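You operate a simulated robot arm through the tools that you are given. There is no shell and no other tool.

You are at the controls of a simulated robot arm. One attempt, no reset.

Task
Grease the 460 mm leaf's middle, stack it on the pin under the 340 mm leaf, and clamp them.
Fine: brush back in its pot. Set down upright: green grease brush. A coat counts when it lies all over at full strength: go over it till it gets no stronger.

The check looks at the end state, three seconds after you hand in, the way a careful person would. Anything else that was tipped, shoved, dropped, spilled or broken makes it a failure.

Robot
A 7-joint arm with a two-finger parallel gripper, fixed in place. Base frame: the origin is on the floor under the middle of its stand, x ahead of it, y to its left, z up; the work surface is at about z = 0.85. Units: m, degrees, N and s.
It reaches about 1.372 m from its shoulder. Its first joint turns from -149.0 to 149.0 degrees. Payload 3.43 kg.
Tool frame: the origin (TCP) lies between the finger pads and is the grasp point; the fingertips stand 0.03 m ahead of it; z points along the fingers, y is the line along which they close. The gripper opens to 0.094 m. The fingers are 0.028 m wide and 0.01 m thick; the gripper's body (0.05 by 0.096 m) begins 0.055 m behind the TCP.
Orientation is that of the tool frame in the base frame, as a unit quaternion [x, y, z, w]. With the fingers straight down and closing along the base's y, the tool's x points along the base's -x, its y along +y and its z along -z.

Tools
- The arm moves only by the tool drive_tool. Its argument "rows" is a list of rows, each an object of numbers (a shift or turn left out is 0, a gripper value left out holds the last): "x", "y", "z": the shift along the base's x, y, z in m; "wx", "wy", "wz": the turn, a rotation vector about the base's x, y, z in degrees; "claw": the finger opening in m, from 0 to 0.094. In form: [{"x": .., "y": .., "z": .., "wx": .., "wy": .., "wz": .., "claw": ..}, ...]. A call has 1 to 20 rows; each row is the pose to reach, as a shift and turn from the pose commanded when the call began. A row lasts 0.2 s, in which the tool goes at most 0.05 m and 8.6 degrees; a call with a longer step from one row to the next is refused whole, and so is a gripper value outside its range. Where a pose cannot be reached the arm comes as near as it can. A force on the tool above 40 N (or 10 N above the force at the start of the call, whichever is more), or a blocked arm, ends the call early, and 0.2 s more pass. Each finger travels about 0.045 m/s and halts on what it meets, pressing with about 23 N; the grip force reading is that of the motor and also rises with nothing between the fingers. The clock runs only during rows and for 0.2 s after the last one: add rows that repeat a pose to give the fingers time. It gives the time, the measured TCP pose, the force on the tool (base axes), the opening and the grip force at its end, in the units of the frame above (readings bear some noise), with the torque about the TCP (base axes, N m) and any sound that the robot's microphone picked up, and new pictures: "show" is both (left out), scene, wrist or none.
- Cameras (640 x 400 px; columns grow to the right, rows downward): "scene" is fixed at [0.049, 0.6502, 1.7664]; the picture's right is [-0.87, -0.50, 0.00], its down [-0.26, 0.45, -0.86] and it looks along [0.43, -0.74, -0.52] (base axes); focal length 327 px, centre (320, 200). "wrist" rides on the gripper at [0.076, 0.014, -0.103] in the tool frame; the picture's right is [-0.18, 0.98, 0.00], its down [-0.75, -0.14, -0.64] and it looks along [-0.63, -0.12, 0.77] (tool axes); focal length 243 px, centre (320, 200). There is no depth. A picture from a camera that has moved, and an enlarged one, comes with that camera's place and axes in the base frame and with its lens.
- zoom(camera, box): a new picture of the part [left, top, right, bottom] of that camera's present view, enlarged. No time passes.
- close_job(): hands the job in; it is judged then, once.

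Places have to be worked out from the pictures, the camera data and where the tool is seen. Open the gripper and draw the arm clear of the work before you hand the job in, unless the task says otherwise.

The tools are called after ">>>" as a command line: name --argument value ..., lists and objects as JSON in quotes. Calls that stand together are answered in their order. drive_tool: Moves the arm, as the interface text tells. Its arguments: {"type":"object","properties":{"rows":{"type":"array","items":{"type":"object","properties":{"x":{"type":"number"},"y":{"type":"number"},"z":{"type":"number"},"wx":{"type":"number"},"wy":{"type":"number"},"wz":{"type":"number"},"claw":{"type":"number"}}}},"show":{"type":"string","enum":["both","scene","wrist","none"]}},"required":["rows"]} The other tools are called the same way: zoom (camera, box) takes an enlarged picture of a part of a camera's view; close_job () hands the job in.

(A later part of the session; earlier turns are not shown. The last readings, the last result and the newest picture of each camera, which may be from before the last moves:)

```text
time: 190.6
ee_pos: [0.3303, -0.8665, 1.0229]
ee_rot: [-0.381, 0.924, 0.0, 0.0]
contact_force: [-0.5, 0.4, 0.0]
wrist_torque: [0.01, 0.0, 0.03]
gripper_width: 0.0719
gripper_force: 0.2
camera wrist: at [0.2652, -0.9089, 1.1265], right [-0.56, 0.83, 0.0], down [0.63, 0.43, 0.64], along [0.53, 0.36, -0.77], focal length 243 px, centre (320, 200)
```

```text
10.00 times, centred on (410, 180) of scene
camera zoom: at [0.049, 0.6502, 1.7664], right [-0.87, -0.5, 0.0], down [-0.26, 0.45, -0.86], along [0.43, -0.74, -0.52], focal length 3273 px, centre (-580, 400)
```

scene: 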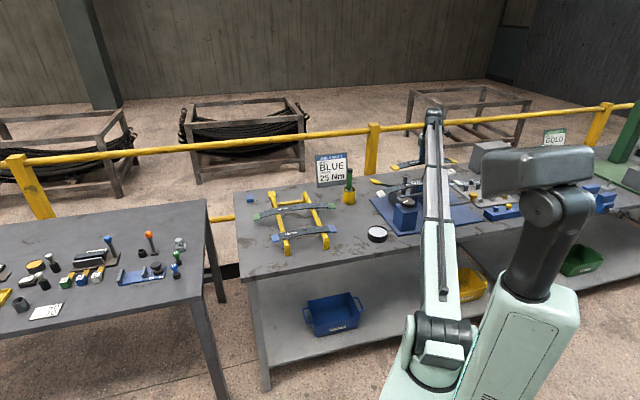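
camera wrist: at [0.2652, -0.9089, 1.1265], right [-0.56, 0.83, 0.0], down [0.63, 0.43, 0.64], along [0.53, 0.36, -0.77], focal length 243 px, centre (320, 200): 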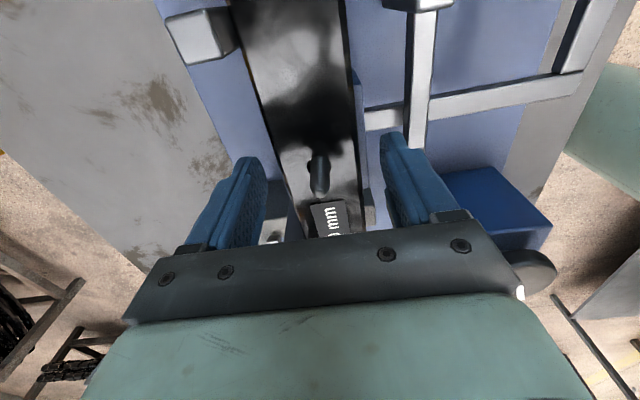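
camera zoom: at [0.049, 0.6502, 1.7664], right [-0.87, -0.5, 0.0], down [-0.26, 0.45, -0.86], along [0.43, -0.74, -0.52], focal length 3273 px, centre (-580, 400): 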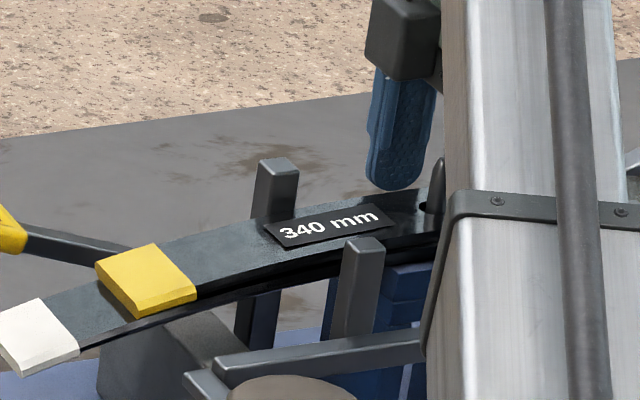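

Both leaves are stacked on the pin. I'll rise clear and turn the wrist by -90° so the camera looks at the fixture from the robot side, to study the clamp mechanism.

>>> drive_tool --rows '[{"z": 0.04}, {"z": 0.08}, {"z": 0.12}, {"z": 0.14}, {"z": 0.14, "wz": -8.5}, {"z": 0.14, "wz": -17}, {"x": -0.01, "y": 0.02, "z": 0.14, "wz": -25.5}, {"x": -0.02, "y": 0.04, "z": 0.14, "wz": -34}, {"x": -0.03, "y": 0.06, "z": 0.14, "wz": -42.5}, {"x": -0.03, "y": 0.065, "z": 0.14, "wz": -51}, {"x": -0.03, "y": 0.065, "z": 0.14, "wz": -59.5}, {"x": -0.03, "y": 0.065, "z": 0.14, "wz": -68}, {"x": -0.03, "y": 0.065, "z": 0.14, "wz": -76.5}, {"x": -0.03, "y": 0.065, "z": 0.14, "wz": -85}, {"x": -0.03, "y": 0.065, "z": 0.14, "wz": -90}, {"x": -0.03, "y": 0.065, "z": 0.14, "wz": -90}]' --show "both"

>>> zoom --camera "wrist" --box '[100, 0, 540, 240]'

```text
time: 194.0
ee_pos: [0.3005, -0.799, 1.1622]
ee_rot: [0.384, 0.923, 0.0, 0.0]
contact_force: [-0.1, 0.8, -0.4]
wrist_torque: [0.01, 0.03, -0.01]
gripper_width: 0.0719
gripper_force: 0.0
camera wrist: at [0.2562, -0.7358, 1.2663], right [0.83, 0.56, 0.0], down [0.43, -0.63, 0.64], along [0.36, -0.53, -0.77], focal length 243 px, centre (320, 200)
```

scene: 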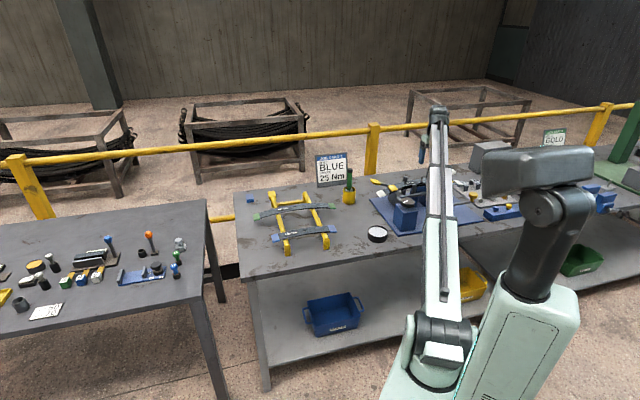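
wrist: 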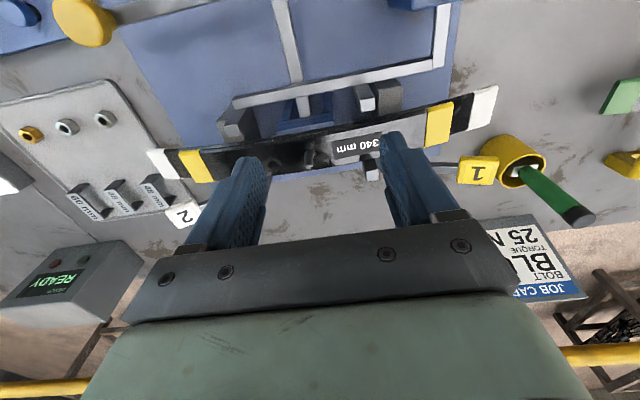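

```text
1.45 times, centred on (320, 120) of wrist
camera zoom: at [0.2562, -0.7358, 1.2663], right [0.83, 0.56, 0.0], down [0.43, -0.63, 0.64], along [0.36, -0.53, -0.77], focal length 353 px, centre (320, 316)
```

zoom: 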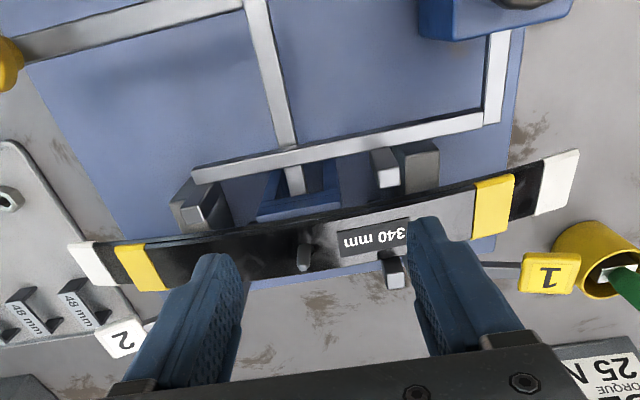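

There is a display box reading "READY". I'll zoom on it and on the levers.

>>> zoom --camera "wrist" --box '[0, 160, 220, 330]'

>>> zoom --camera "wrist" --box '[190, 60, 350, 190]'

>>> zoom --camera "wrist" --box '[340, 60, 520, 200]'

>>> zoom --camera "scene" --box '[370, 155, 450, 225]'

```text
2.35 times, centred on (110, 245) of wrist
camera zoom: at [0.2562, -0.7358, 1.2663], right [0.83, 0.56, 0.0], down [0.43, -0.63, 0.64], along [0.36, -0.53, -0.77], focal length 571 px, centre (814, 94)
```

zoom: 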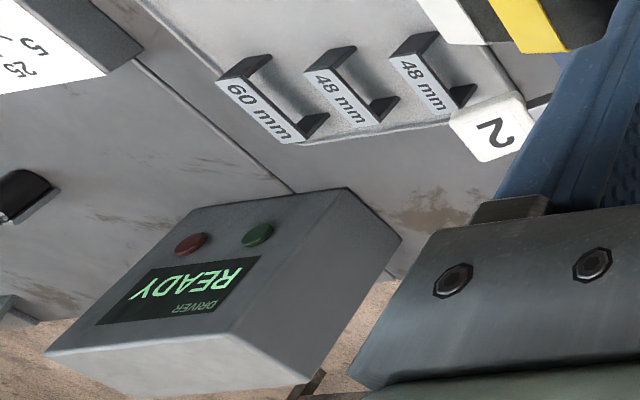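

```text
3.08 times, centred on (270, 125) of wrist
camera zoom: at [0.2562, -0.7358, 1.2663], right [0.83, 0.56, 0.0], down [0.43, -0.63, 0.64], along [0.36, -0.53, -0.77], focal length 746 px, centre (474, 431)
```

zoom: 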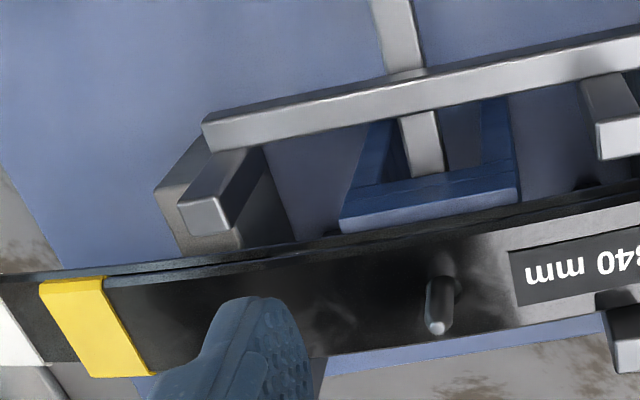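

```text
2.86 times, centred on (430, 130) of wrist
camera zoom: at [0.2562, -0.7358, 1.2663], right [0.83, 0.56, 0.0], down [0.43, -0.63, 0.64], along [0.36, -0.53, -0.77], focal length 693 px, centre (6, 400)
```

zoom: 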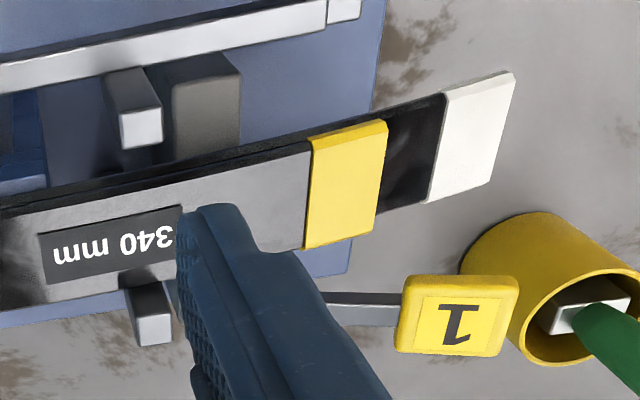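

```text
5.71 times, centred on (410, 190) of scene
camera zoom: at [0.049, 0.6502, 1.7664], right [-0.87, -0.5, 0.0], down [-0.26, 0.45, -0.86], along [0.43, -0.74, -0.52], focal length 1870 px, centre (-194, 257)
```

zoom: 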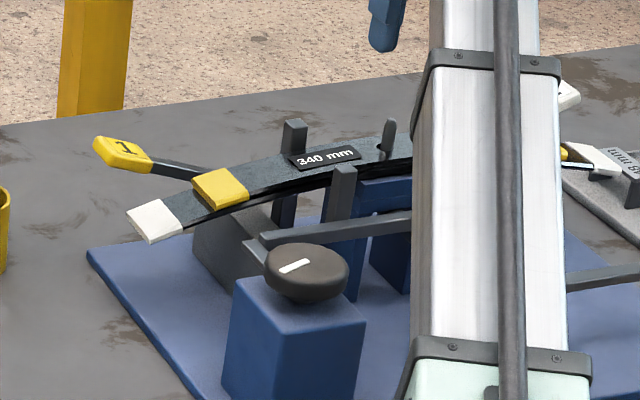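

There is a "DRIVER READY" box too, so the crank and dial likely belong to the driver while levers 1 and 2 look like the clamps. I'll move the arm aside so the scene camera can view the levers' roots at high zoom.

>>> drive_tool --rows '[{"x": 0.03, "y": 0.03}, {"x": 0.06, "y": 0.06}, {"x": 0.09, "y": 0.09}, {"x": 0.12, "y": 0.12}, {"x": 0.15, "y": 0.15}, {"x": 0.18, "y": 0.18}, {"x": 0.21, "y": 0.21}, {"x": 0.24, "y": 0.24}, {"x": 0.27, "y": 0.27}, {"x": 0.3, "y": 0.3}, {"x": 0.33, "y": 0.33}, {"x": 0.33, "y": 0.33}]' --show "scene"

>>> zoom --camera "scene" --box '[372, 165, 412, 200]'

>>> zoom --camera "scene" --box '[420, 155, 465, 200]'

>>> zoom --camera "scene" --box '[395, 170, 445, 215]'

```text
time: 194.6
ee_pos: [0.3572, -0.7468, 1.1617]
ee_rot: [0.382, 0.924, -0.003, 0.002]
contact_force: [2.9, -0.6, -3.6]
wrist_torque: [-0.09, 0.28, -0.18]
gripper_width: 0.0721
gripper_force: 0.1
stopped in row 3: the force on the tool passed its limit at 48 N (the readings are from after the stop); the commanded pose is now the measured one
```

scene: 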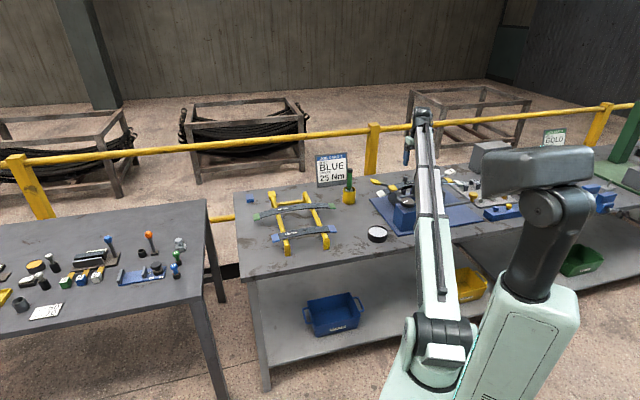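

```text
11.43 times, centred on (392, 182) of scene
camera zoom: at [0.049, 0.6502, 1.7664], right [-0.87, -0.5, 0.0], down [-0.26, 0.45, -0.86], along [0.43, -0.74, -0.52], focal length 3741 px, centre (-503, 400)
```

zoom: 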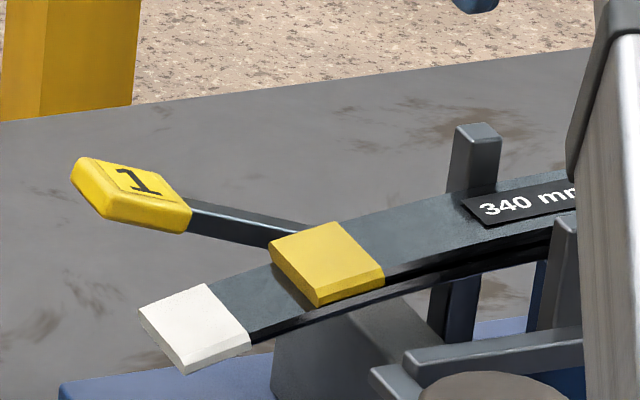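

```text
8.89 times, centred on (442, 178) of scene
camera zoom: at [0.049, 0.6502, 1.7664], right [-0.87, -0.5, 0.0], down [-0.26, 0.45, -0.86], along [0.43, -0.74, -0.52], focal length 2909 px, centre (-769, 400)
```

zoom: 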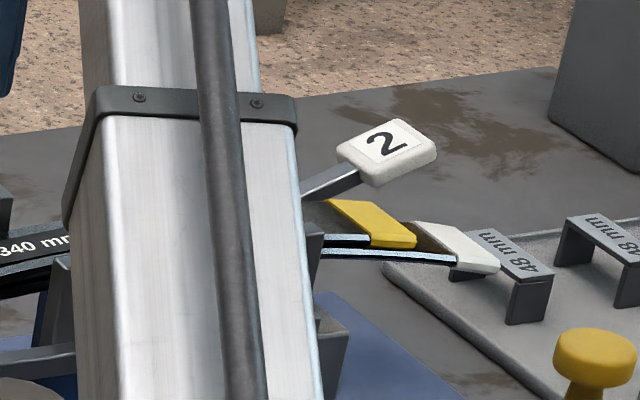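

```text
8.89 times, centred on (420, 192) of scene
camera zoom: at [0.049, 0.6502, 1.7664], right [-0.87, -0.5, 0.0], down [-0.26, 0.45, -0.86], along [0.43, -0.74, -0.52], focal length 2909 px, centre (-569, 267)
```

zoom: 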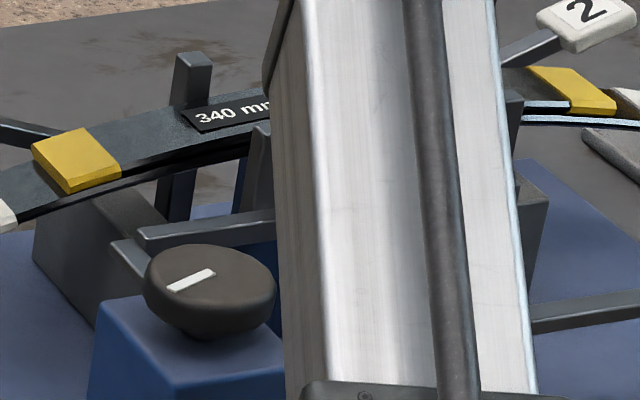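

The move was stopped by a brief 48 N force spike at height, though nothing is near the tool there. It may be a fast joint motion with this wrist turn. I'll check by returning the wrist to the previous yaw slowly in place.

>>> drive_tool --rows '[{"wz": 4}, {"wz": 10}, {"wz": 16}, {"wz": 22}, {"wz": 28}, {"wz": 34}, {"wz": 40}, {"wz": 46}, {"wz": 52}, {"wz": 58}, {"wz": 64}, {"wz": 70}, {"wz": 76}, {"wz": 82}, {"wz": 88}, {"wz": 90}, {"wz": 90}]' --show "both"

```text
time: 198.2
ee_pos: [0.3567, -0.744, 1.1615]
ee_rot: [-0.385, 0.923, -0.001, 0.003]
contact_force: [-0.1, -0.5, 0.9]
wrist_torque: [0.02, 0.02, 0.01]
gripper_width: 0.0717
gripper_force: 0.0
camera wrist: at [0.2917, -0.7891, 1.2649], right [-0.57, 0.82, 0.0], down [0.63, 0.43, 0.65], along [0.53, 0.37, -0.76], focal length 243 px, centre (320, 200)
```

scene: 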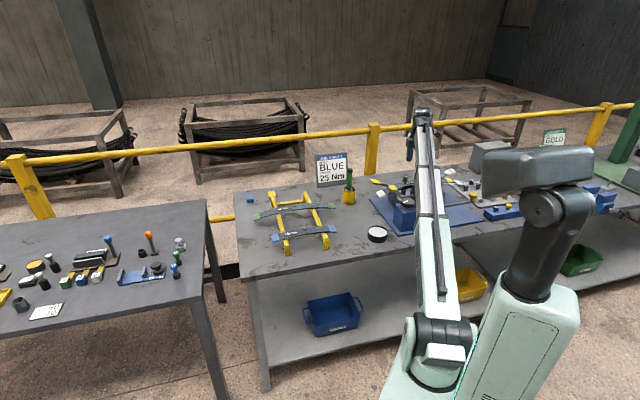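
wrist: 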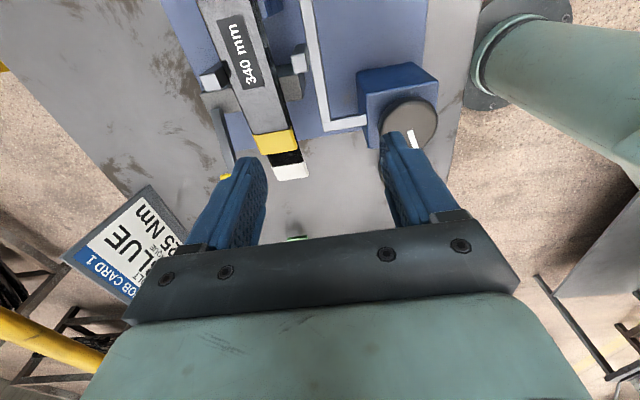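

All normal and nothing has moved. I'll move aside toward the rack in smaller steps for a clear scene view of the fixture.

>>> drive_tool --rows '[{"x": 0.015, "y": 0.012, "wz": 0.5}, {"x": 0.035, "y": 0.03, "wz": 0.5}, {"x": 0.06, "y": 0.05, "wz": 0.5}, {"x": 0.085, "y": 0.07, "wz": 0.5}, {"x": 0.11, "y": 0.09, "wz": 0.5}, {"x": 0.135, "y": 0.115, "wz": 0.5}, {"x": 0.16, "y": 0.14, "wz": 0.5}, {"x": 0.185, "y": 0.165, "wz": 0.5}, {"x": 0.21, "y": 0.19, "wz": 0.5}, {"x": 0.235, "y": 0.215, "wz": 0.5}, {"x": 0.26, "y": 0.24, "wz": 0.5}, {"x": 0.285, "y": 0.265, "wz": 0.5}, {"x": 0.31, "y": 0.285, "wz": 0.5}, {"x": 0.32, "y": 0.29, "wz": 0.5}, {"x": 0.32, "y": 0.29, "wz": 0.5}]' --show "scene"

>>> zoom --camera "scene" --box '[372, 165, 412, 200]'

>>> zoom --camera "scene" --box '[420, 155, 465, 200]'

>>> zoom --camera "scene" --box '[395, 165, 445, 215]'

```text
time: 201.4
ee_pos: [0.6755, -0.4556, 1.1605]
ee_rot: [-0.388, 0.921, -0.001, 0.003]
contact_force: [-0.9, -0.7, 0.1]
wrist_torque: [-0.01, -0.01, 0.03]
gripper_width: 0.0721
gripper_force: 0.0
```

scene: 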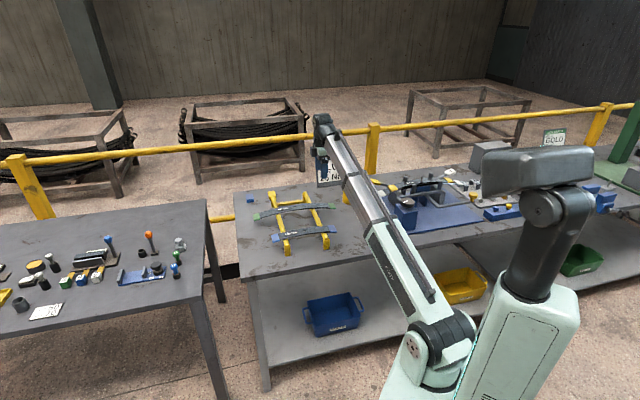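

```text
11.43 times, centred on (392, 182) of scene
camera zoom: at [0.049, 0.6502, 1.7664], right [-0.87, -0.5, 0.0], down [-0.26, 0.45, -0.86], along [0.43, -0.74, -0.52], focal length 3741 px, centre (-503, 400)
```

zoom: 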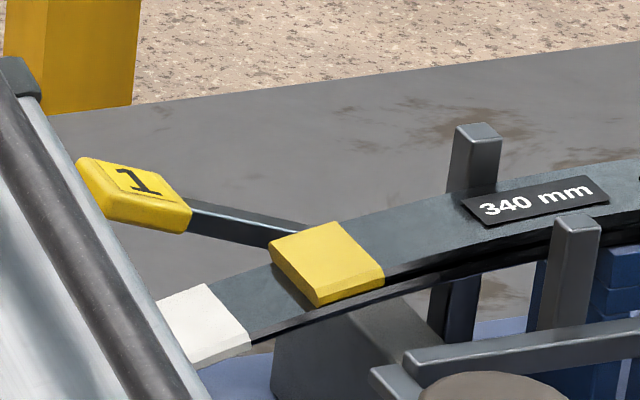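

```text
8.89 times, centred on (442, 178) of scene
camera zoom: at [0.049, 0.6502, 1.7664], right [-0.87, -0.5, 0.0], down [-0.26, 0.45, -0.86], along [0.43, -0.74, -0.52], focal length 2909 px, centre (-769, 400)
```

zoom: 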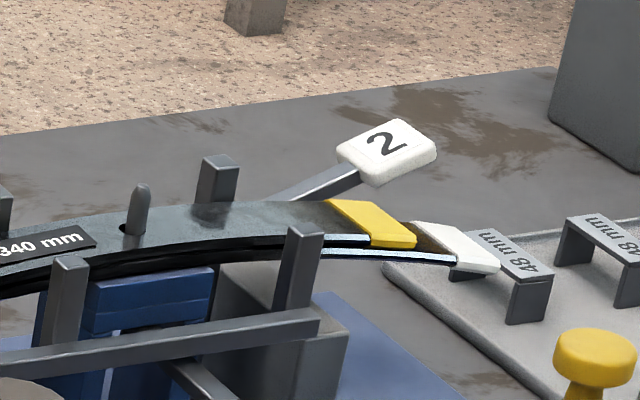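

```text
8.00 times, centred on (420, 190) of scene
camera zoom: at [0.049, 0.6502, 1.7664], right [-0.87, -0.5, 0.0], down [-0.26, 0.45, -0.86], along [0.43, -0.74, -0.52], focal length 2618 px, centre (-480, 280)
```

zoom: 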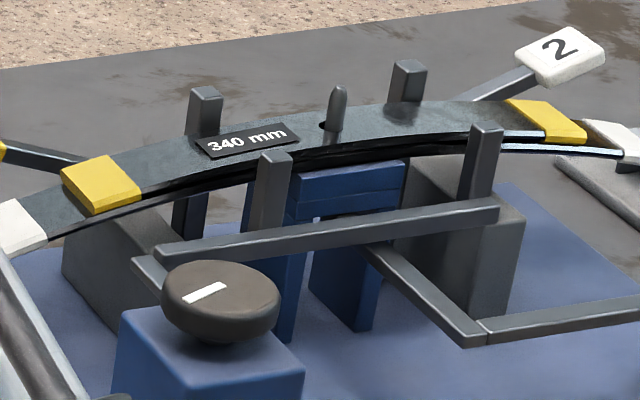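

The stack looks right: 340 on top of 460 with the pin through both. To understand the levers I'll view them from the far side, so I'll go back above the fixture and turn the wrist +90°.

>>> drive_tool --rows '[{"x": -0.012, "y": -0.018}, {"x": -0.03, "y": -0.046}, {"x": -0.05, "y": -0.076}, {"x": -0.07, "y": -0.107}, {"x": -0.09, "y": -0.137}, {"x": -0.11, "y": -0.168}, {"x": -0.13, "y": -0.199}, {"x": -0.15, "y": -0.229}, {"x": -0.17, "y": -0.26}, {"x": -0.19, "y": -0.29}, {"x": -0.21, "y": -0.32}, {"x": -0.2255, "y": -0.3444}, {"x": -0.2255, "y": -0.3444}]' --show "none"

>>> drive_tool --rows '[{"wz": 4}, {"wz": 10}, {"wz": 17}, {"wz": 24}, {"wz": 31}, {"wz": 38}, {"wz": 45}, {"wz": 52}, {"wz": 59}, {"wz": 66}, {"wz": 73}, {"wz": 80}, {"wz": 87}, {"wz": 90}, {"wz": 90}]' --show "both"

```text
time: 204.2
ee_pos: [0.4515, -0.7988, 1.1622]
ee_rot: [-0.388, 0.922, -0.001, 0.003]
contact_force: [-0.2, 0.3, -0.1]
wrist_torque: [0.0, 0.02, -0.02]
gripper_width: 0.0719
gripper_force: 0.1
```

```text
time: 207.4
ee_pos: [0.4653, -0.7911, 1.1614]
ee_rot: [0.821, -0.572, 0.0, -0.006]
contact_force: [0.2, 0.5, -0.4]
wrist_torque: [-0.01, -0.01, 0.02]
gripper_width: 0.0719
gripper_force: 0.0
out of reach, approached as far as the arm can: row 10, 11, 12, 13, 14, 15
camera wrist: at [0.4775, -0.8696, 1.2651], right [-0.99, -0.17, -0.01], down [-0.13, 0.75, 0.65], along [-0.1, 0.64, -0.76], focal length 243 px, centre (320, 200)
```

scene: 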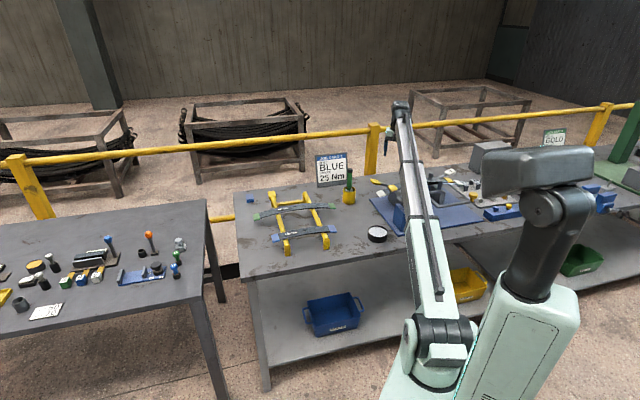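
wrist: 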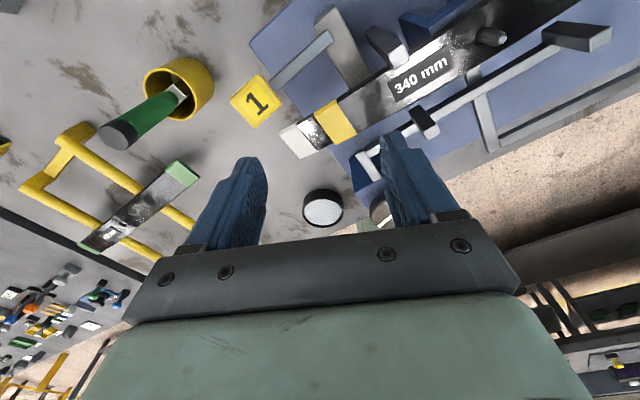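

The yaw reached about 110°, which already shows lever 1 and its tower from the far side. I'll zoom in.

>>> zoom --camera "wrist" --box '[220, 0, 420, 160]'

>>> zoom --camera "wrist" --box '[340, 0, 640, 180]'

```text
2.50 times, centred on (320, 80) of wrist
camera zoom: at [0.4775, -0.8696, 1.2651], right [-0.99, -0.17, -0.01], down [-0.13, 0.75, 0.65], along [-0.1, 0.64, -0.76], focal length 606 px, centre (320, 500)
```

zoom: 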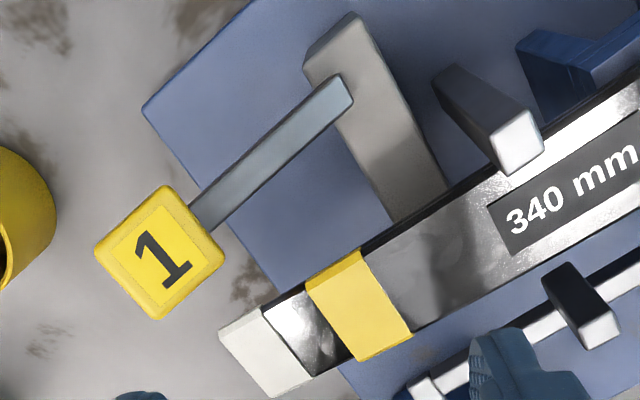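

```text
2.13 times, centred on (490, 90) of wrist
camera zoom: at [0.4775, -0.8696, 1.2651], right [-0.99, -0.17, -0.01], down [-0.13, 0.75, 0.65], along [-0.1, 0.64, -0.76], focal length 518 px, centre (-43, 435)
```

zoom: 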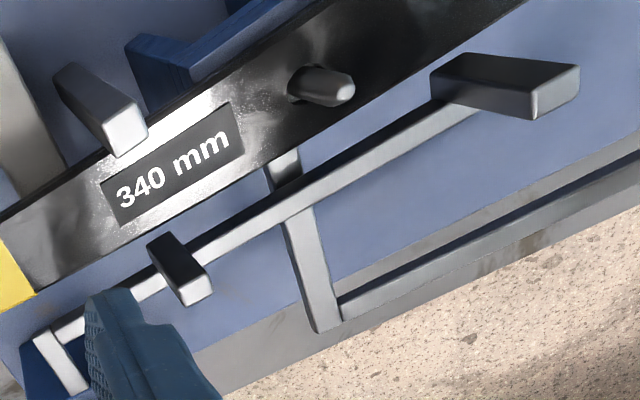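

Lever 1's rod starts on top of its tower at about U = 0.116, P = 0.073 and rises outward to the handle at about (0.534, -0.768, 0.987). The near posts appear to stand on the bar joined to the knob box. To find how lever 1 moves, I'll go back to yaw 45° and hover over its handle.

>>> drive_tool --rows '[{"wz": -5}, {"wz": -12, "wy": 0.1}, {"wz": -19, "wy": 0.2}, {"wz": -26, "wy": 0.3}, {"wz": -33, "wy": 0.3}, {"wz": -40, "wy": 0.4}, {"wz": -47, "wy": 0.5}, {"wz": -54, "wy": 0.6}, {"wz": -61, "wy": 0.6}, {"wz": -65.2, "wx": -0.28, "wy": 0.66}, {"x": 0.02, "y": 0.007, "wz": -65.2, "wx": -0.28, "wy": 0.66, "claw": 0.056}, {"x": 0.045, "y": 0.015, "z": -0.02, "wz": -65.2, "wx": -0.28, "wy": 0.66, "claw": 0.056}, {"x": 0.0687, "y": 0.0231, "z": -0.05, "wz": -65.2, "wx": -0.28, "wy": 0.66, "claw": 0.056}, {"x": 0.0687, "y": 0.0231, "z": -0.07, "wz": -65.2, "wx": -0.28, "wy": 0.66, "claw": 0.056}, {"x": 0.0687, "y": 0.0231, "z": -0.07, "wz": -65.2, "wx": -0.28, "wy": 0.66, "claw": 0.056}]' --show "both"

>>> zoom --camera "wrist" --box '[180, 0, 460, 220]'

```text
time: 210.6
ee_pos: [0.5331, -0.7703, 1.0911]
ee_rot: [-0.383, 0.924, 0.001, 0.0]
contact_force: [0.4, 0.2, -0.2]
wrist_torque: [0.0, 0.0, 0.02]
gripper_width: 0.056
gripper_force: 0.0
camera wrist: at [0.4695, -0.8131, 1.1955], right [-0.57, 0.82, 0.0], down [0.63, 0.43, 0.64], along [0.53, 0.36, -0.77], focal length 243 px, centre (320, 200)
```

scene: 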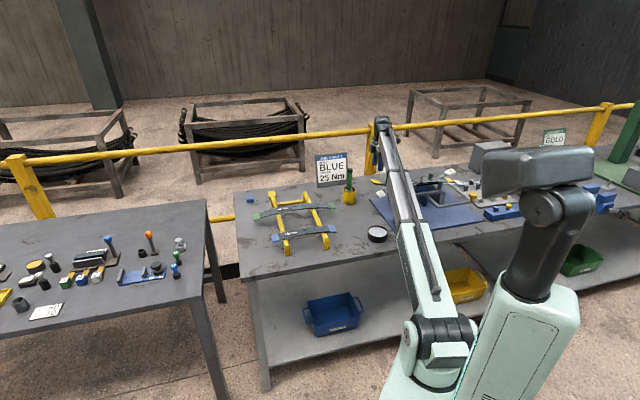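
wrist: 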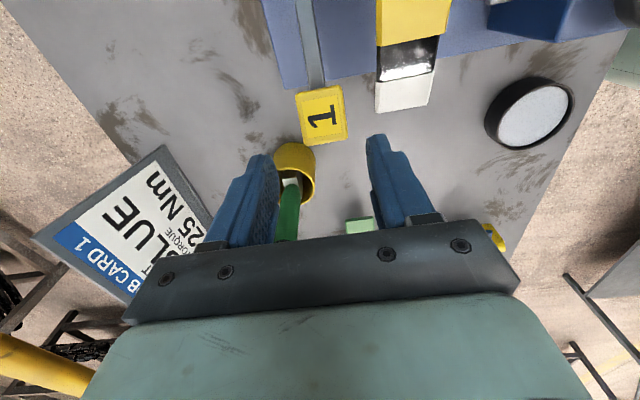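

```text
1.82 times, centred on (320, 110) of wrist
camera zoom: at [0.4695, -0.8131, 1.1955], right [-0.57, 0.82, 0.0], down [0.63, 0.43, 0.64], along [0.53, 0.36, -0.77], focal length 441 px, centre (320, 364)
```

zoom: 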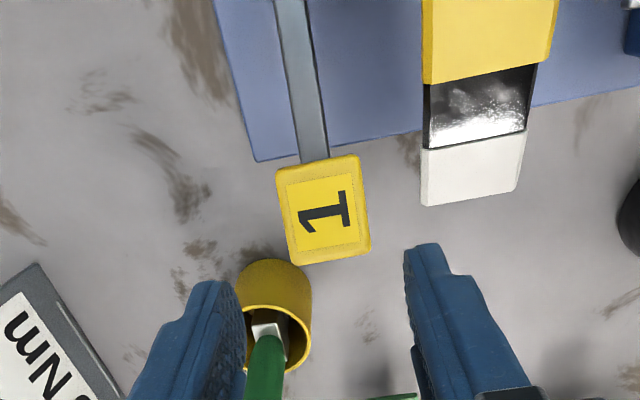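

The TCP is right above handle 1, a paddle about 38 mm wide. I'll descend and grip it across its width, so I can feel which way the lever moves.

>>> drive_tool --rows '[{"z": -0.03}, {"z": -0.06}, {"z": -0.085}, {"z": -0.1}, {"z": -0.1}]' --show "wrist"

>>> zoom --camera "scene" --box '[355, 140, 415, 205]'

```text
time: 211.8
ee_pos: [0.5341, -0.7684, 0.9923]
ee_rot: [-0.383, 0.924, 0.001, 0.0]
contact_force: [-0.3, -0.2, -0.7]
wrist_torque: [0.04, 0.01, 0.01]
gripper_width: 0.0558
gripper_force: 0.0
camera wrist: at [0.47, -0.812, 1.0961], right [-0.57, 0.82, 0.0], down [0.63, 0.43, 0.64], along [0.53, 0.36, -0.77], focal length 243 px, centre (320, 200)
```

wrist: 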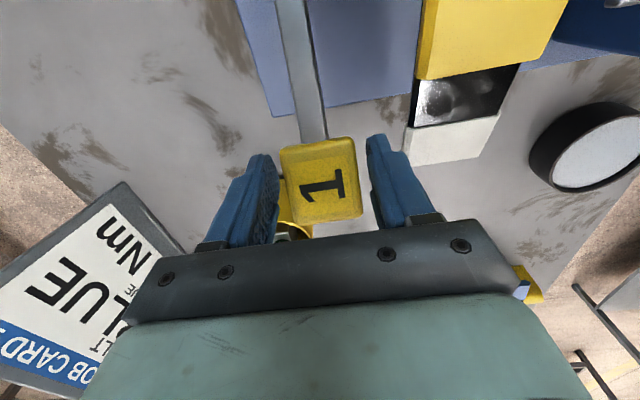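

```text
6.15 times, centred on (385, 172) of scene
camera zoom: at [0.049, 0.6502, 1.7664], right [-0.87, -0.5, 0.0], down [-0.26, 0.45, -0.86], along [0.43, -0.74, -0.52], focal length 2014 px, centre (-80, 369)
```

zoom: 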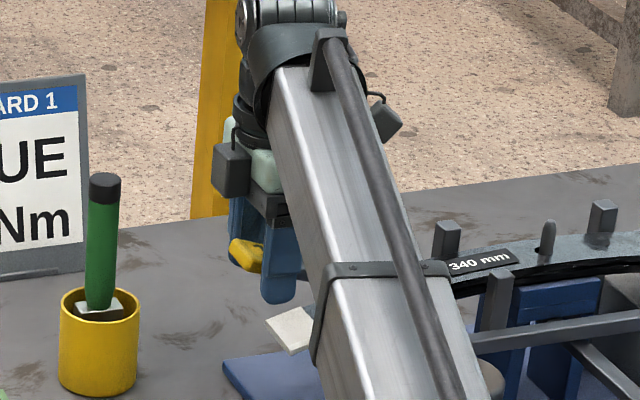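

The fingers straddle paddle 1. I'll close on it gently.

>>> drive_tool --rows '[{"z": -0.004, "claw": 0.048}, {"z": -0.004, "claw": 0.04}, {"z": -0.004, "claw": 0.032}, {"z": -0.004, "claw": 0.03}, {"z": -0.004, "claw": 0.03}]' --show "none"

```text
time: 213.0
ee_pos: [0.5329, -0.769, 0.9862]
ee_rot: [-0.383, 0.924, 0.002, -0.001]
contact_force: [-14.0, 15.2, -0.2]
wrist_torque: [0.16, -0.11, 0.04]
gripper_width: 0.0443
gripper_force: 44.9
```

One finger reached the paddle first, with 20 N across. So the lever is rigid sideways and does not swing about a vertical axis. I'll centre by 3 mm to the near side.

>>> drive_tool --rows '[{"x": -0.001, "y": 0.001}, {"x": -0.0021, "y": 0.0021}, {"x": -0.0021, "y": 0.0021}]' --show "none"

```text
time: 213.8
ee_pos: [0.5339, -0.7675, 0.9879]
ee_rot: [-0.384, 0.923, -0.001, 0.0]
contact_force: [5.1, 2.6, 2.8]
wrist_torque: [0.19, 0.22, -0.21]
gripper_width: 0.044
gripper_force: 45.2
```

Centred now, gripping 44 mm. I'll test lifting 4 mm and read the force.

>>> drive_tool --rows '[{"z": 0.002}, {"z": 0.004}, {"z": 0.004}]' --show "none"

```text
time: 214.6
ee_pos: [0.5338, -0.7678, 0.9888]
ee_rot: [-0.383, 0.924, 0.002, -0.001]
contact_force: [5.4, -1.3, -38.0]
wrist_torque: [0.59, -0.58, 0.09]
gripper_width: 0.0442
gripper_force: 44.8
```

Lifting is resisted with 38 N, so it is blocked upward. I'll return and test pushing down.

>>> drive_tool --rows '[{"z": -0.002}, {"z": -0.004}, {"z": -0.004}]' --show "none"

>>> drive_tool --rows '[{"z": -0.002}, {"z": -0.004}, {"z": -0.004}]' --show "none"

```text
time: 215.4
ee_pos: [0.5326, -0.7684, 0.9883]
ee_rot: [-0.383, 0.924, 0.0, -0.001]
contact_force: [11.3, -5.0, -1.2]
wrist_torque: [-0.67, 1.21, -0.02]
gripper_width: 0.0442
gripper_force: 45.4
```

```text
time: 216.2
ee_pos: [0.5343, -0.7676, 0.9841]
ee_rot: [-0.383, 0.924, -0.001, 0.0]
contact_force: [21.1, -6.9, 20.2]
wrist_torque: [-0.99, 0.84, -0.04]
gripper_width: 0.0443
gripper_force: 45.1
```

Downward it gives a few millimetres, with a push outward along the leaf axis, consistent with a downward arc. I'll follow that arc (down and outward) a little further.

>>> drive_tool --rows '[{"x": 0.0015, "y": 0.0005, "z": -0.002}, {"x": 0.003, "y": 0.0018, "z": -0.005}, {"x": 0.0043, "y": 0.003, "z": -0.008}, {"x": 0.0043, "y": 0.003, "z": -0.008}]' --show "scene"

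>>> zoom --camera "scene" --box '[355, 140, 415, 205]'

>>> zoom --camera "wrist" --box '[200, 0, 440, 240]'

```text
time: 217.2
ee_pos: [0.5364, -0.7652, 0.9759]
ee_rot: [-0.382, 0.924, 0.001, -0.001]
contact_force: [2.4, -16.0, 14.3]
wrist_torque: [-1.04, 0.85, 0.04]
gripper_width: 0.0441
gripper_force: 45.0
```

scene: 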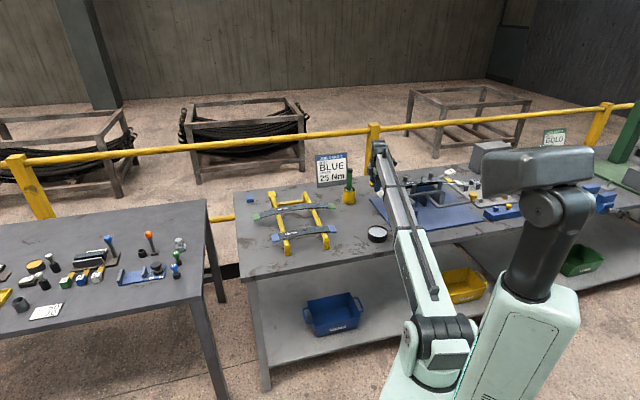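

```text
6.15 times, centred on (385, 172) of scene
camera zoom: at [0.049, 0.6502, 1.7664], right [-0.87, -0.5, 0.0], down [-0.26, 0.45, -0.86], along [0.43, -0.74, -0.52], focal length 2014 px, centre (-80, 369)
```

zoom: 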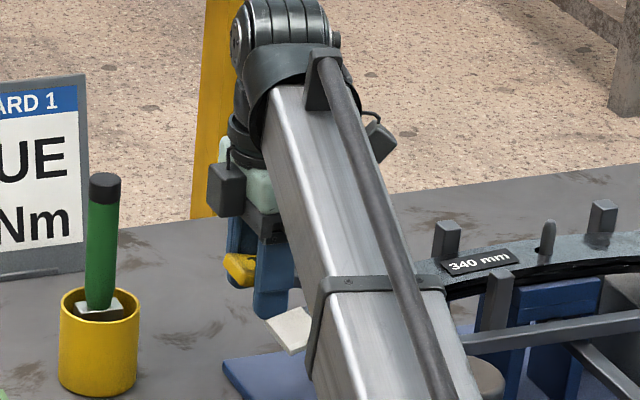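

```text
1.67 times, centred on (320, 120) of wrist
camera zoom: at [0.4714, -0.8087, 1.0799], right [-0.56, 0.83, 0.0], down [0.64, 0.43, 0.64], along [0.53, 0.36, -0.77], focal length 404 px, centre (320, 333)
```

zoom: 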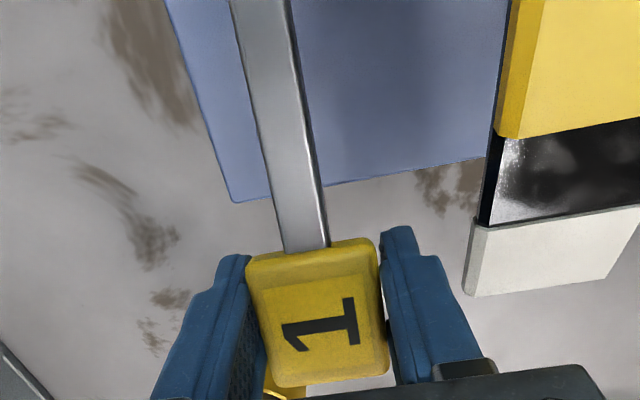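

The paddle followed the gripper down with only about 14 N, so lever 1 swings downward. I'll continue along its arc toward horizontal.

>>> drive_tool --rows '[{"x": 0.0012, "y": 0.0012, "z": -0.006}, {"x": 0.0023, "y": 0.0023, "z": -0.012}, {"x": 0.0032, "y": 0.0032, "z": -0.0175}, {"x": 0.0032, "y": 0.0032, "z": -0.0175}]' --show "scene"

>>> zoom --camera "scene" --box '[355, 140, 435, 205]'

>>> zoom --camera "wrist" --box '[200, 0, 440, 240]'

```text
time: 218.2
ee_pos: [0.5389, -0.762, 0.9584]
ee_rot: [-0.382, 0.924, -0.001, -0.001]
contact_force: [3.6, -21.3, 14.3]
wrist_torque: [-0.73, 0.95, -0.07]
gripper_width: 0.0443
gripper_force: 45.2
```

scene: 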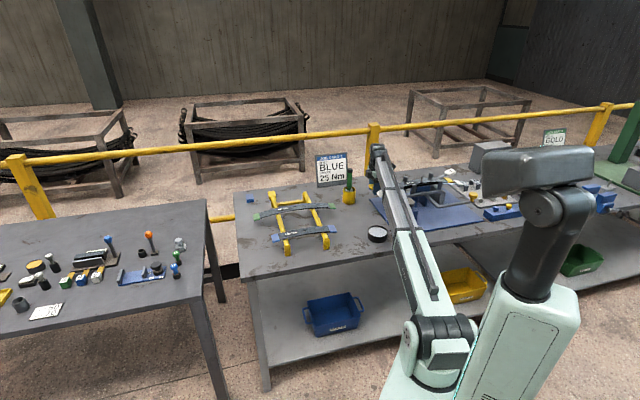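

```text
6.15 times, centred on (395, 172) of scene
camera zoom: at [0.049, 0.6502, 1.7664], right [-0.87, -0.5, 0.0], down [-0.26, 0.45, -0.86], along [0.43, -0.74, -0.52], focal length 2014 px, centre (-142, 369)
```

zoom: 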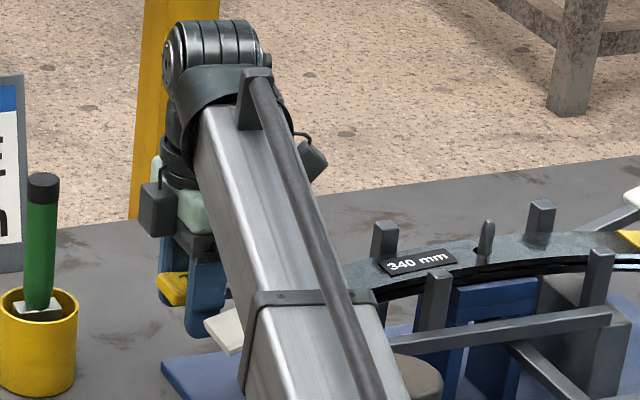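

```text
1.67 times, centred on (320, 120) of wrist
camera zoom: at [0.4744, -0.8055, 1.0627], right [-0.56, 0.83, 0.0], down [0.63, 0.43, 0.64], along [0.53, 0.36, -0.77], focal length 404 px, centre (320, 333)
```

zoom: 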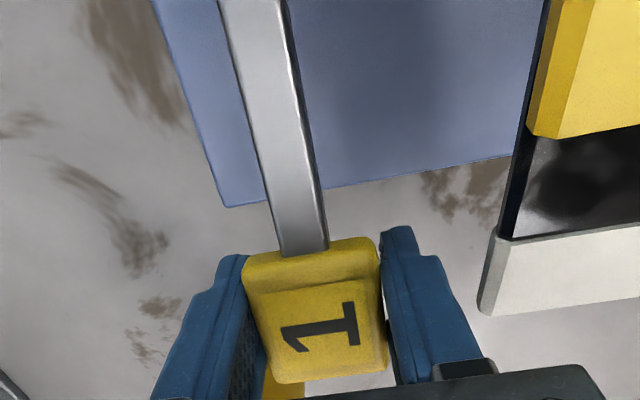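

Lever 1 keeps coming down smoothly. I'll relieve the side load slightly and continue to horizontal and just below, listening for a click or hard stop.

>>> drive_tool --rows '[{"x": 0.0009, "y": -0.0005, "z": -0.006}, {"x": 0.0011, "y": -0.0004, "z": -0.012}, {"x": 0.0011, "y": -0.0003, "z": -0.018}, {"x": 0.0011, "y": -0.0003, "z": -0.018}]' --show "none"

>>> zoom --camera "scene" --box '[355, 140, 435, 205]'

>>> zoom --camera "wrist" --box '[160, 0, 480, 240]'

```text
time: 219.2
ee_pos: [0.5408, -0.7619, 0.9416]
ee_rot: [-0.383, 0.924, 0.0, 0.0]
contact_force: [-5.1, -6.5, 18.1]
wrist_torque: [-0.8, 0.91, -0.04]
gripper_width: 0.044
gripper_force: 44.9
```

```text
6.15 times, centred on (395, 172) of scene
camera zoom: at [0.049, 0.6502, 1.7664], right [-0.87, -0.5, 0.0], down [-0.26, 0.45, -0.86], along [0.43, -0.74, -0.52], focal length 2014 px, centre (-142, 369)
```

zoom: 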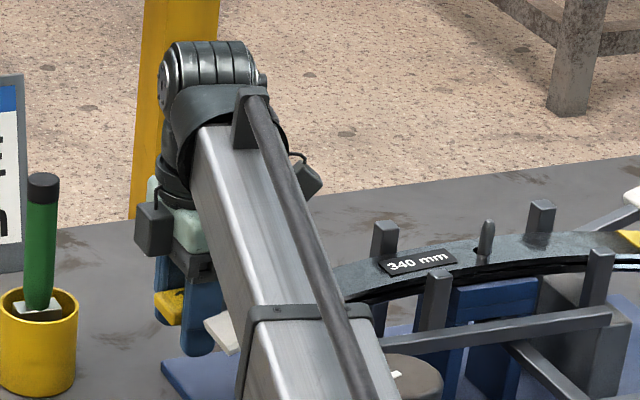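

```text
1.67 times, centred on (320, 120) of wrist
camera zoom: at [0.4761, -0.8043, 1.0452], right [-0.57, 0.82, 0.0], down [0.63, 0.43, 0.64], along [0.53, 0.36, -0.77], focal length 404 px, centre (320, 333)
```

zoom: 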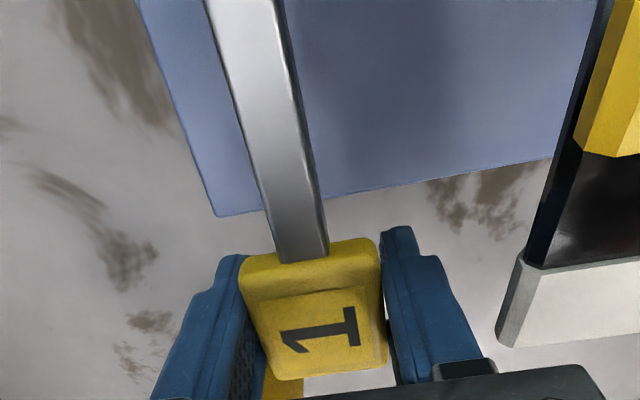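

No stop yet; the lever is about horizontal. I'll continue about 10° further down its arc.

>>> drive_tool --rows '[{"x": -0.0003, "y": -0.0005, "z": -0.006}, {"x": -0.0008, "y": -0.001, "z": -0.012}, {"x": -0.0012, "y": -0.0014, "z": -0.018}, {"x": -0.0012, "y": -0.0014, "z": -0.018}]' --show "none"

>>> zoom --camera "scene" --box '[355, 140, 435, 205]'

>>> zoom --camera "wrist" --box '[160, 0, 480, 240]'

```text
time: 220.0
ee_pos: [0.5402, -0.7606, 0.9291]
ee_rot: [-0.384, 0.923, -0.001, 0.0]
contact_force: [-3.2, 3.4, 16.6]
wrist_torque: [0.86, -0.46, -0.07]
gripper_width: 0.0444
gripper_force: 44.4
stopped in row 3: the force on the tool passed its limit at 46 N (the readings are from after the stop); the commanded pose is now the measured one
```

```text
6.15 times, centred on (395, 172) of scene
camera zoom: at [0.049, 0.6502, 1.7664], right [-0.87, -0.5, 0.0], down [-0.26, 0.45, -0.86], along [0.43, -0.74, -0.52], focal length 2014 px, centre (-142, 369)
```

zoom: 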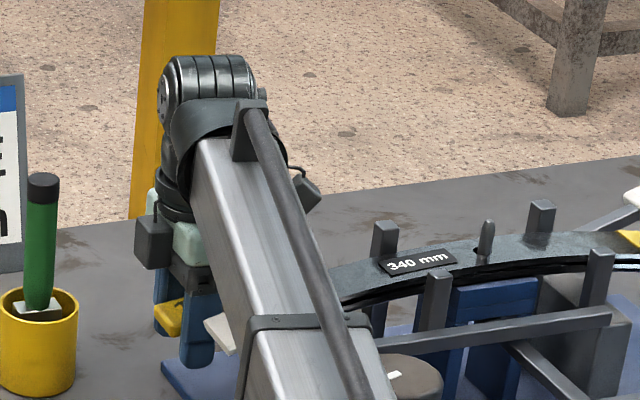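

```text
1.67 times, centred on (320, 120) of wrist
camera zoom: at [0.4756, -0.8044, 1.0334], right [-0.57, 0.82, 0.0], down [0.63, 0.43, 0.64], along [0.53, 0.36, -0.77], focal length 404 px, centre (320, 333)
```

zoom: 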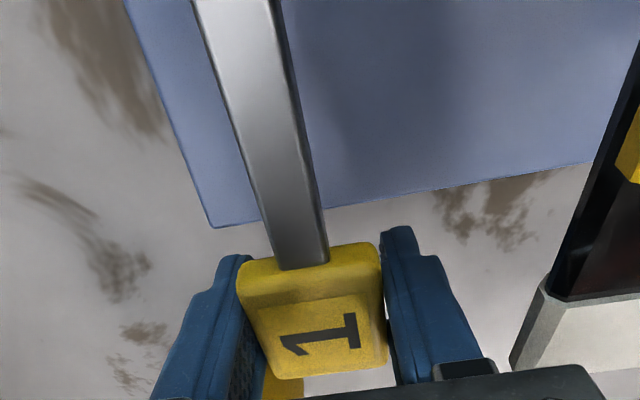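

A hard stop at about z 0.93: lever 1 has reached its lower end. I'll release it, rise, and look at what changed.

>>> drive_tool --rows '[{"z": 0.001, "claw": 0.048}, {"z": 0.001, "claw": 0.054}, {"z": 0.001, "claw": 0.056}, {"z": 0.001, "claw": 0.056}]' --show "none"

>>> drive_tool --rows '[{"z": 0.03}, {"z": 0.07}, {"z": 0.11}, {"z": 0.15}, {"z": 0.19}, {"z": 0.21}, {"z": 0.21}]' --show "both"

>>> zoom --camera "wrist" --box '[200, 0, 520, 200]'

```text
time: 221.0
ee_pos: [0.5399, -0.7626, 0.9281]
ee_rot: [-0.384, 0.923, -0.001, 0.001]
contact_force: [1.1, -1.3, 3.1]
wrist_torque: [0.1, 0.06, -0.03]
gripper_width: 0.0562
gripper_force: 0.1
```

```text
time: 222.6
ee_pos: [0.5398, -0.7604, 1.1403]
ee_rot: [-0.384, 0.924, 0.0, 0.001]
contact_force: [0.6, -0.4, 0.3]
wrist_torque: [0.0, -0.02, -0.06]
gripper_width: 0.0559
gripper_force: 0.1
camera wrist: at [0.4758, -0.804, 1.2442], right [-0.57, 0.82, 0.0], down [0.63, 0.43, 0.64], along [0.53, 0.36, -0.77], focal length 243 px, centre (320, 200)
```

scene: 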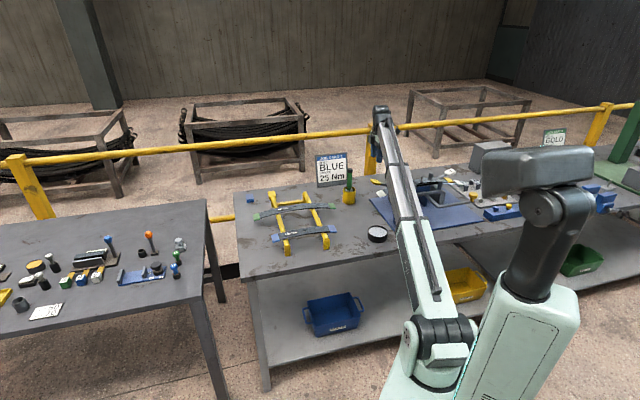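
wrist: 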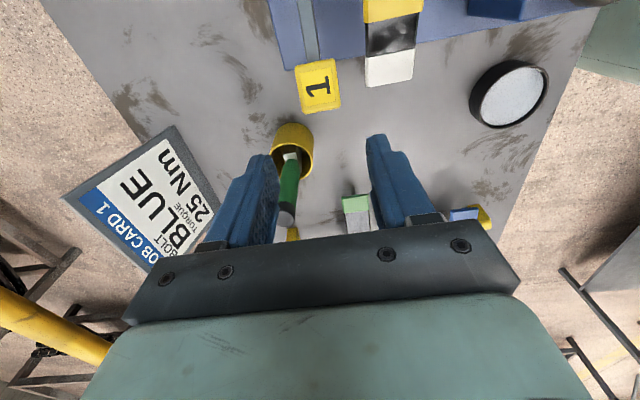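

```text
2.00 times, centred on (360, 100) of wrist
camera zoom: at [0.4758, -0.804, 1.2442], right [-0.57, 0.82, 0.0], down [0.63, 0.43, 0.64], along [0.53, 0.36, -0.77], focal length 485 px, centre (240, 400)
```

zoom: 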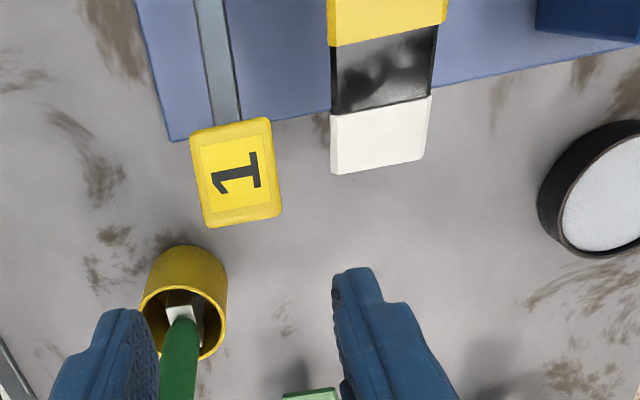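

I'll move aside to see the fixture with lever 1 lowered.

>>> drive_tool --rows '[{"x": 0.01, "y": 0.022, "z": 0.01}, {"x": 0.025, "y": 0.055, "z": 0.02}, {"x": 0.04, "y": 0.09, "z": 0.02}, {"x": 0.055, "y": 0.125, "z": 0.02}, {"x": 0.07, "y": 0.16, "z": 0.02}, {"x": 0.085, "y": 0.195, "z": 0.02}, {"x": 0.1, "y": 0.23, "z": 0.02}, {"x": 0.115, "y": 0.265, "z": 0.02}, {"x": 0.13, "y": 0.295, "z": 0.02}, {"x": 0.14, "y": 0.31, "z": 0.02}, {"x": 0.14, "y": 0.31, "z": 0.02}]' --show "none"

>>> zoom --camera "scene" --box '[372, 155, 472, 220]'

>>> zoom --camera "scene" --box '[380, 165, 430, 205]'

```text
time: 225.0
ee_pos: [0.6796, -0.4522, 1.1574]
ee_rot: [-0.383, 0.924, -0.001, 0.001]
contact_force: [0.2, 0.5, -0.7]
wrist_torque: [0.0, 0.01, 0.01]
gripper_width: 0.0561
gripper_force: 0.0
```

```text
6.15 times, centred on (422, 188) of scene
camera zoom: at [0.049, 0.6502, 1.7664], right [-0.87, -0.5, 0.0], down [-0.26, 0.45, -0.86], along [0.43, -0.74, -0.52], focal length 2014 px, centre (-308, 277)
```

zoom: 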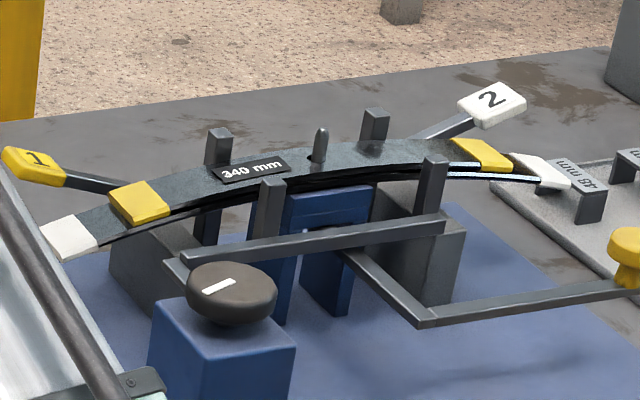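

```text
10.00 times, centred on (405, 185) of scene
camera zoom: at [0.049, 0.6502, 1.7664], right [-0.87, -0.5, 0.0], down [-0.26, 0.45, -0.86], along [0.43, -0.74, -0.52], focal length 3273 px, centre (-530, 350)
```

zoom: 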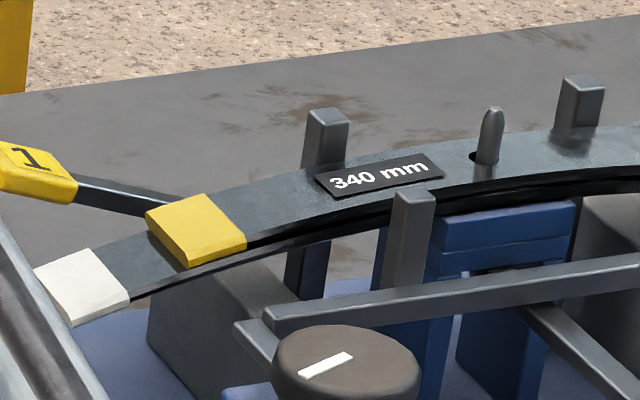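

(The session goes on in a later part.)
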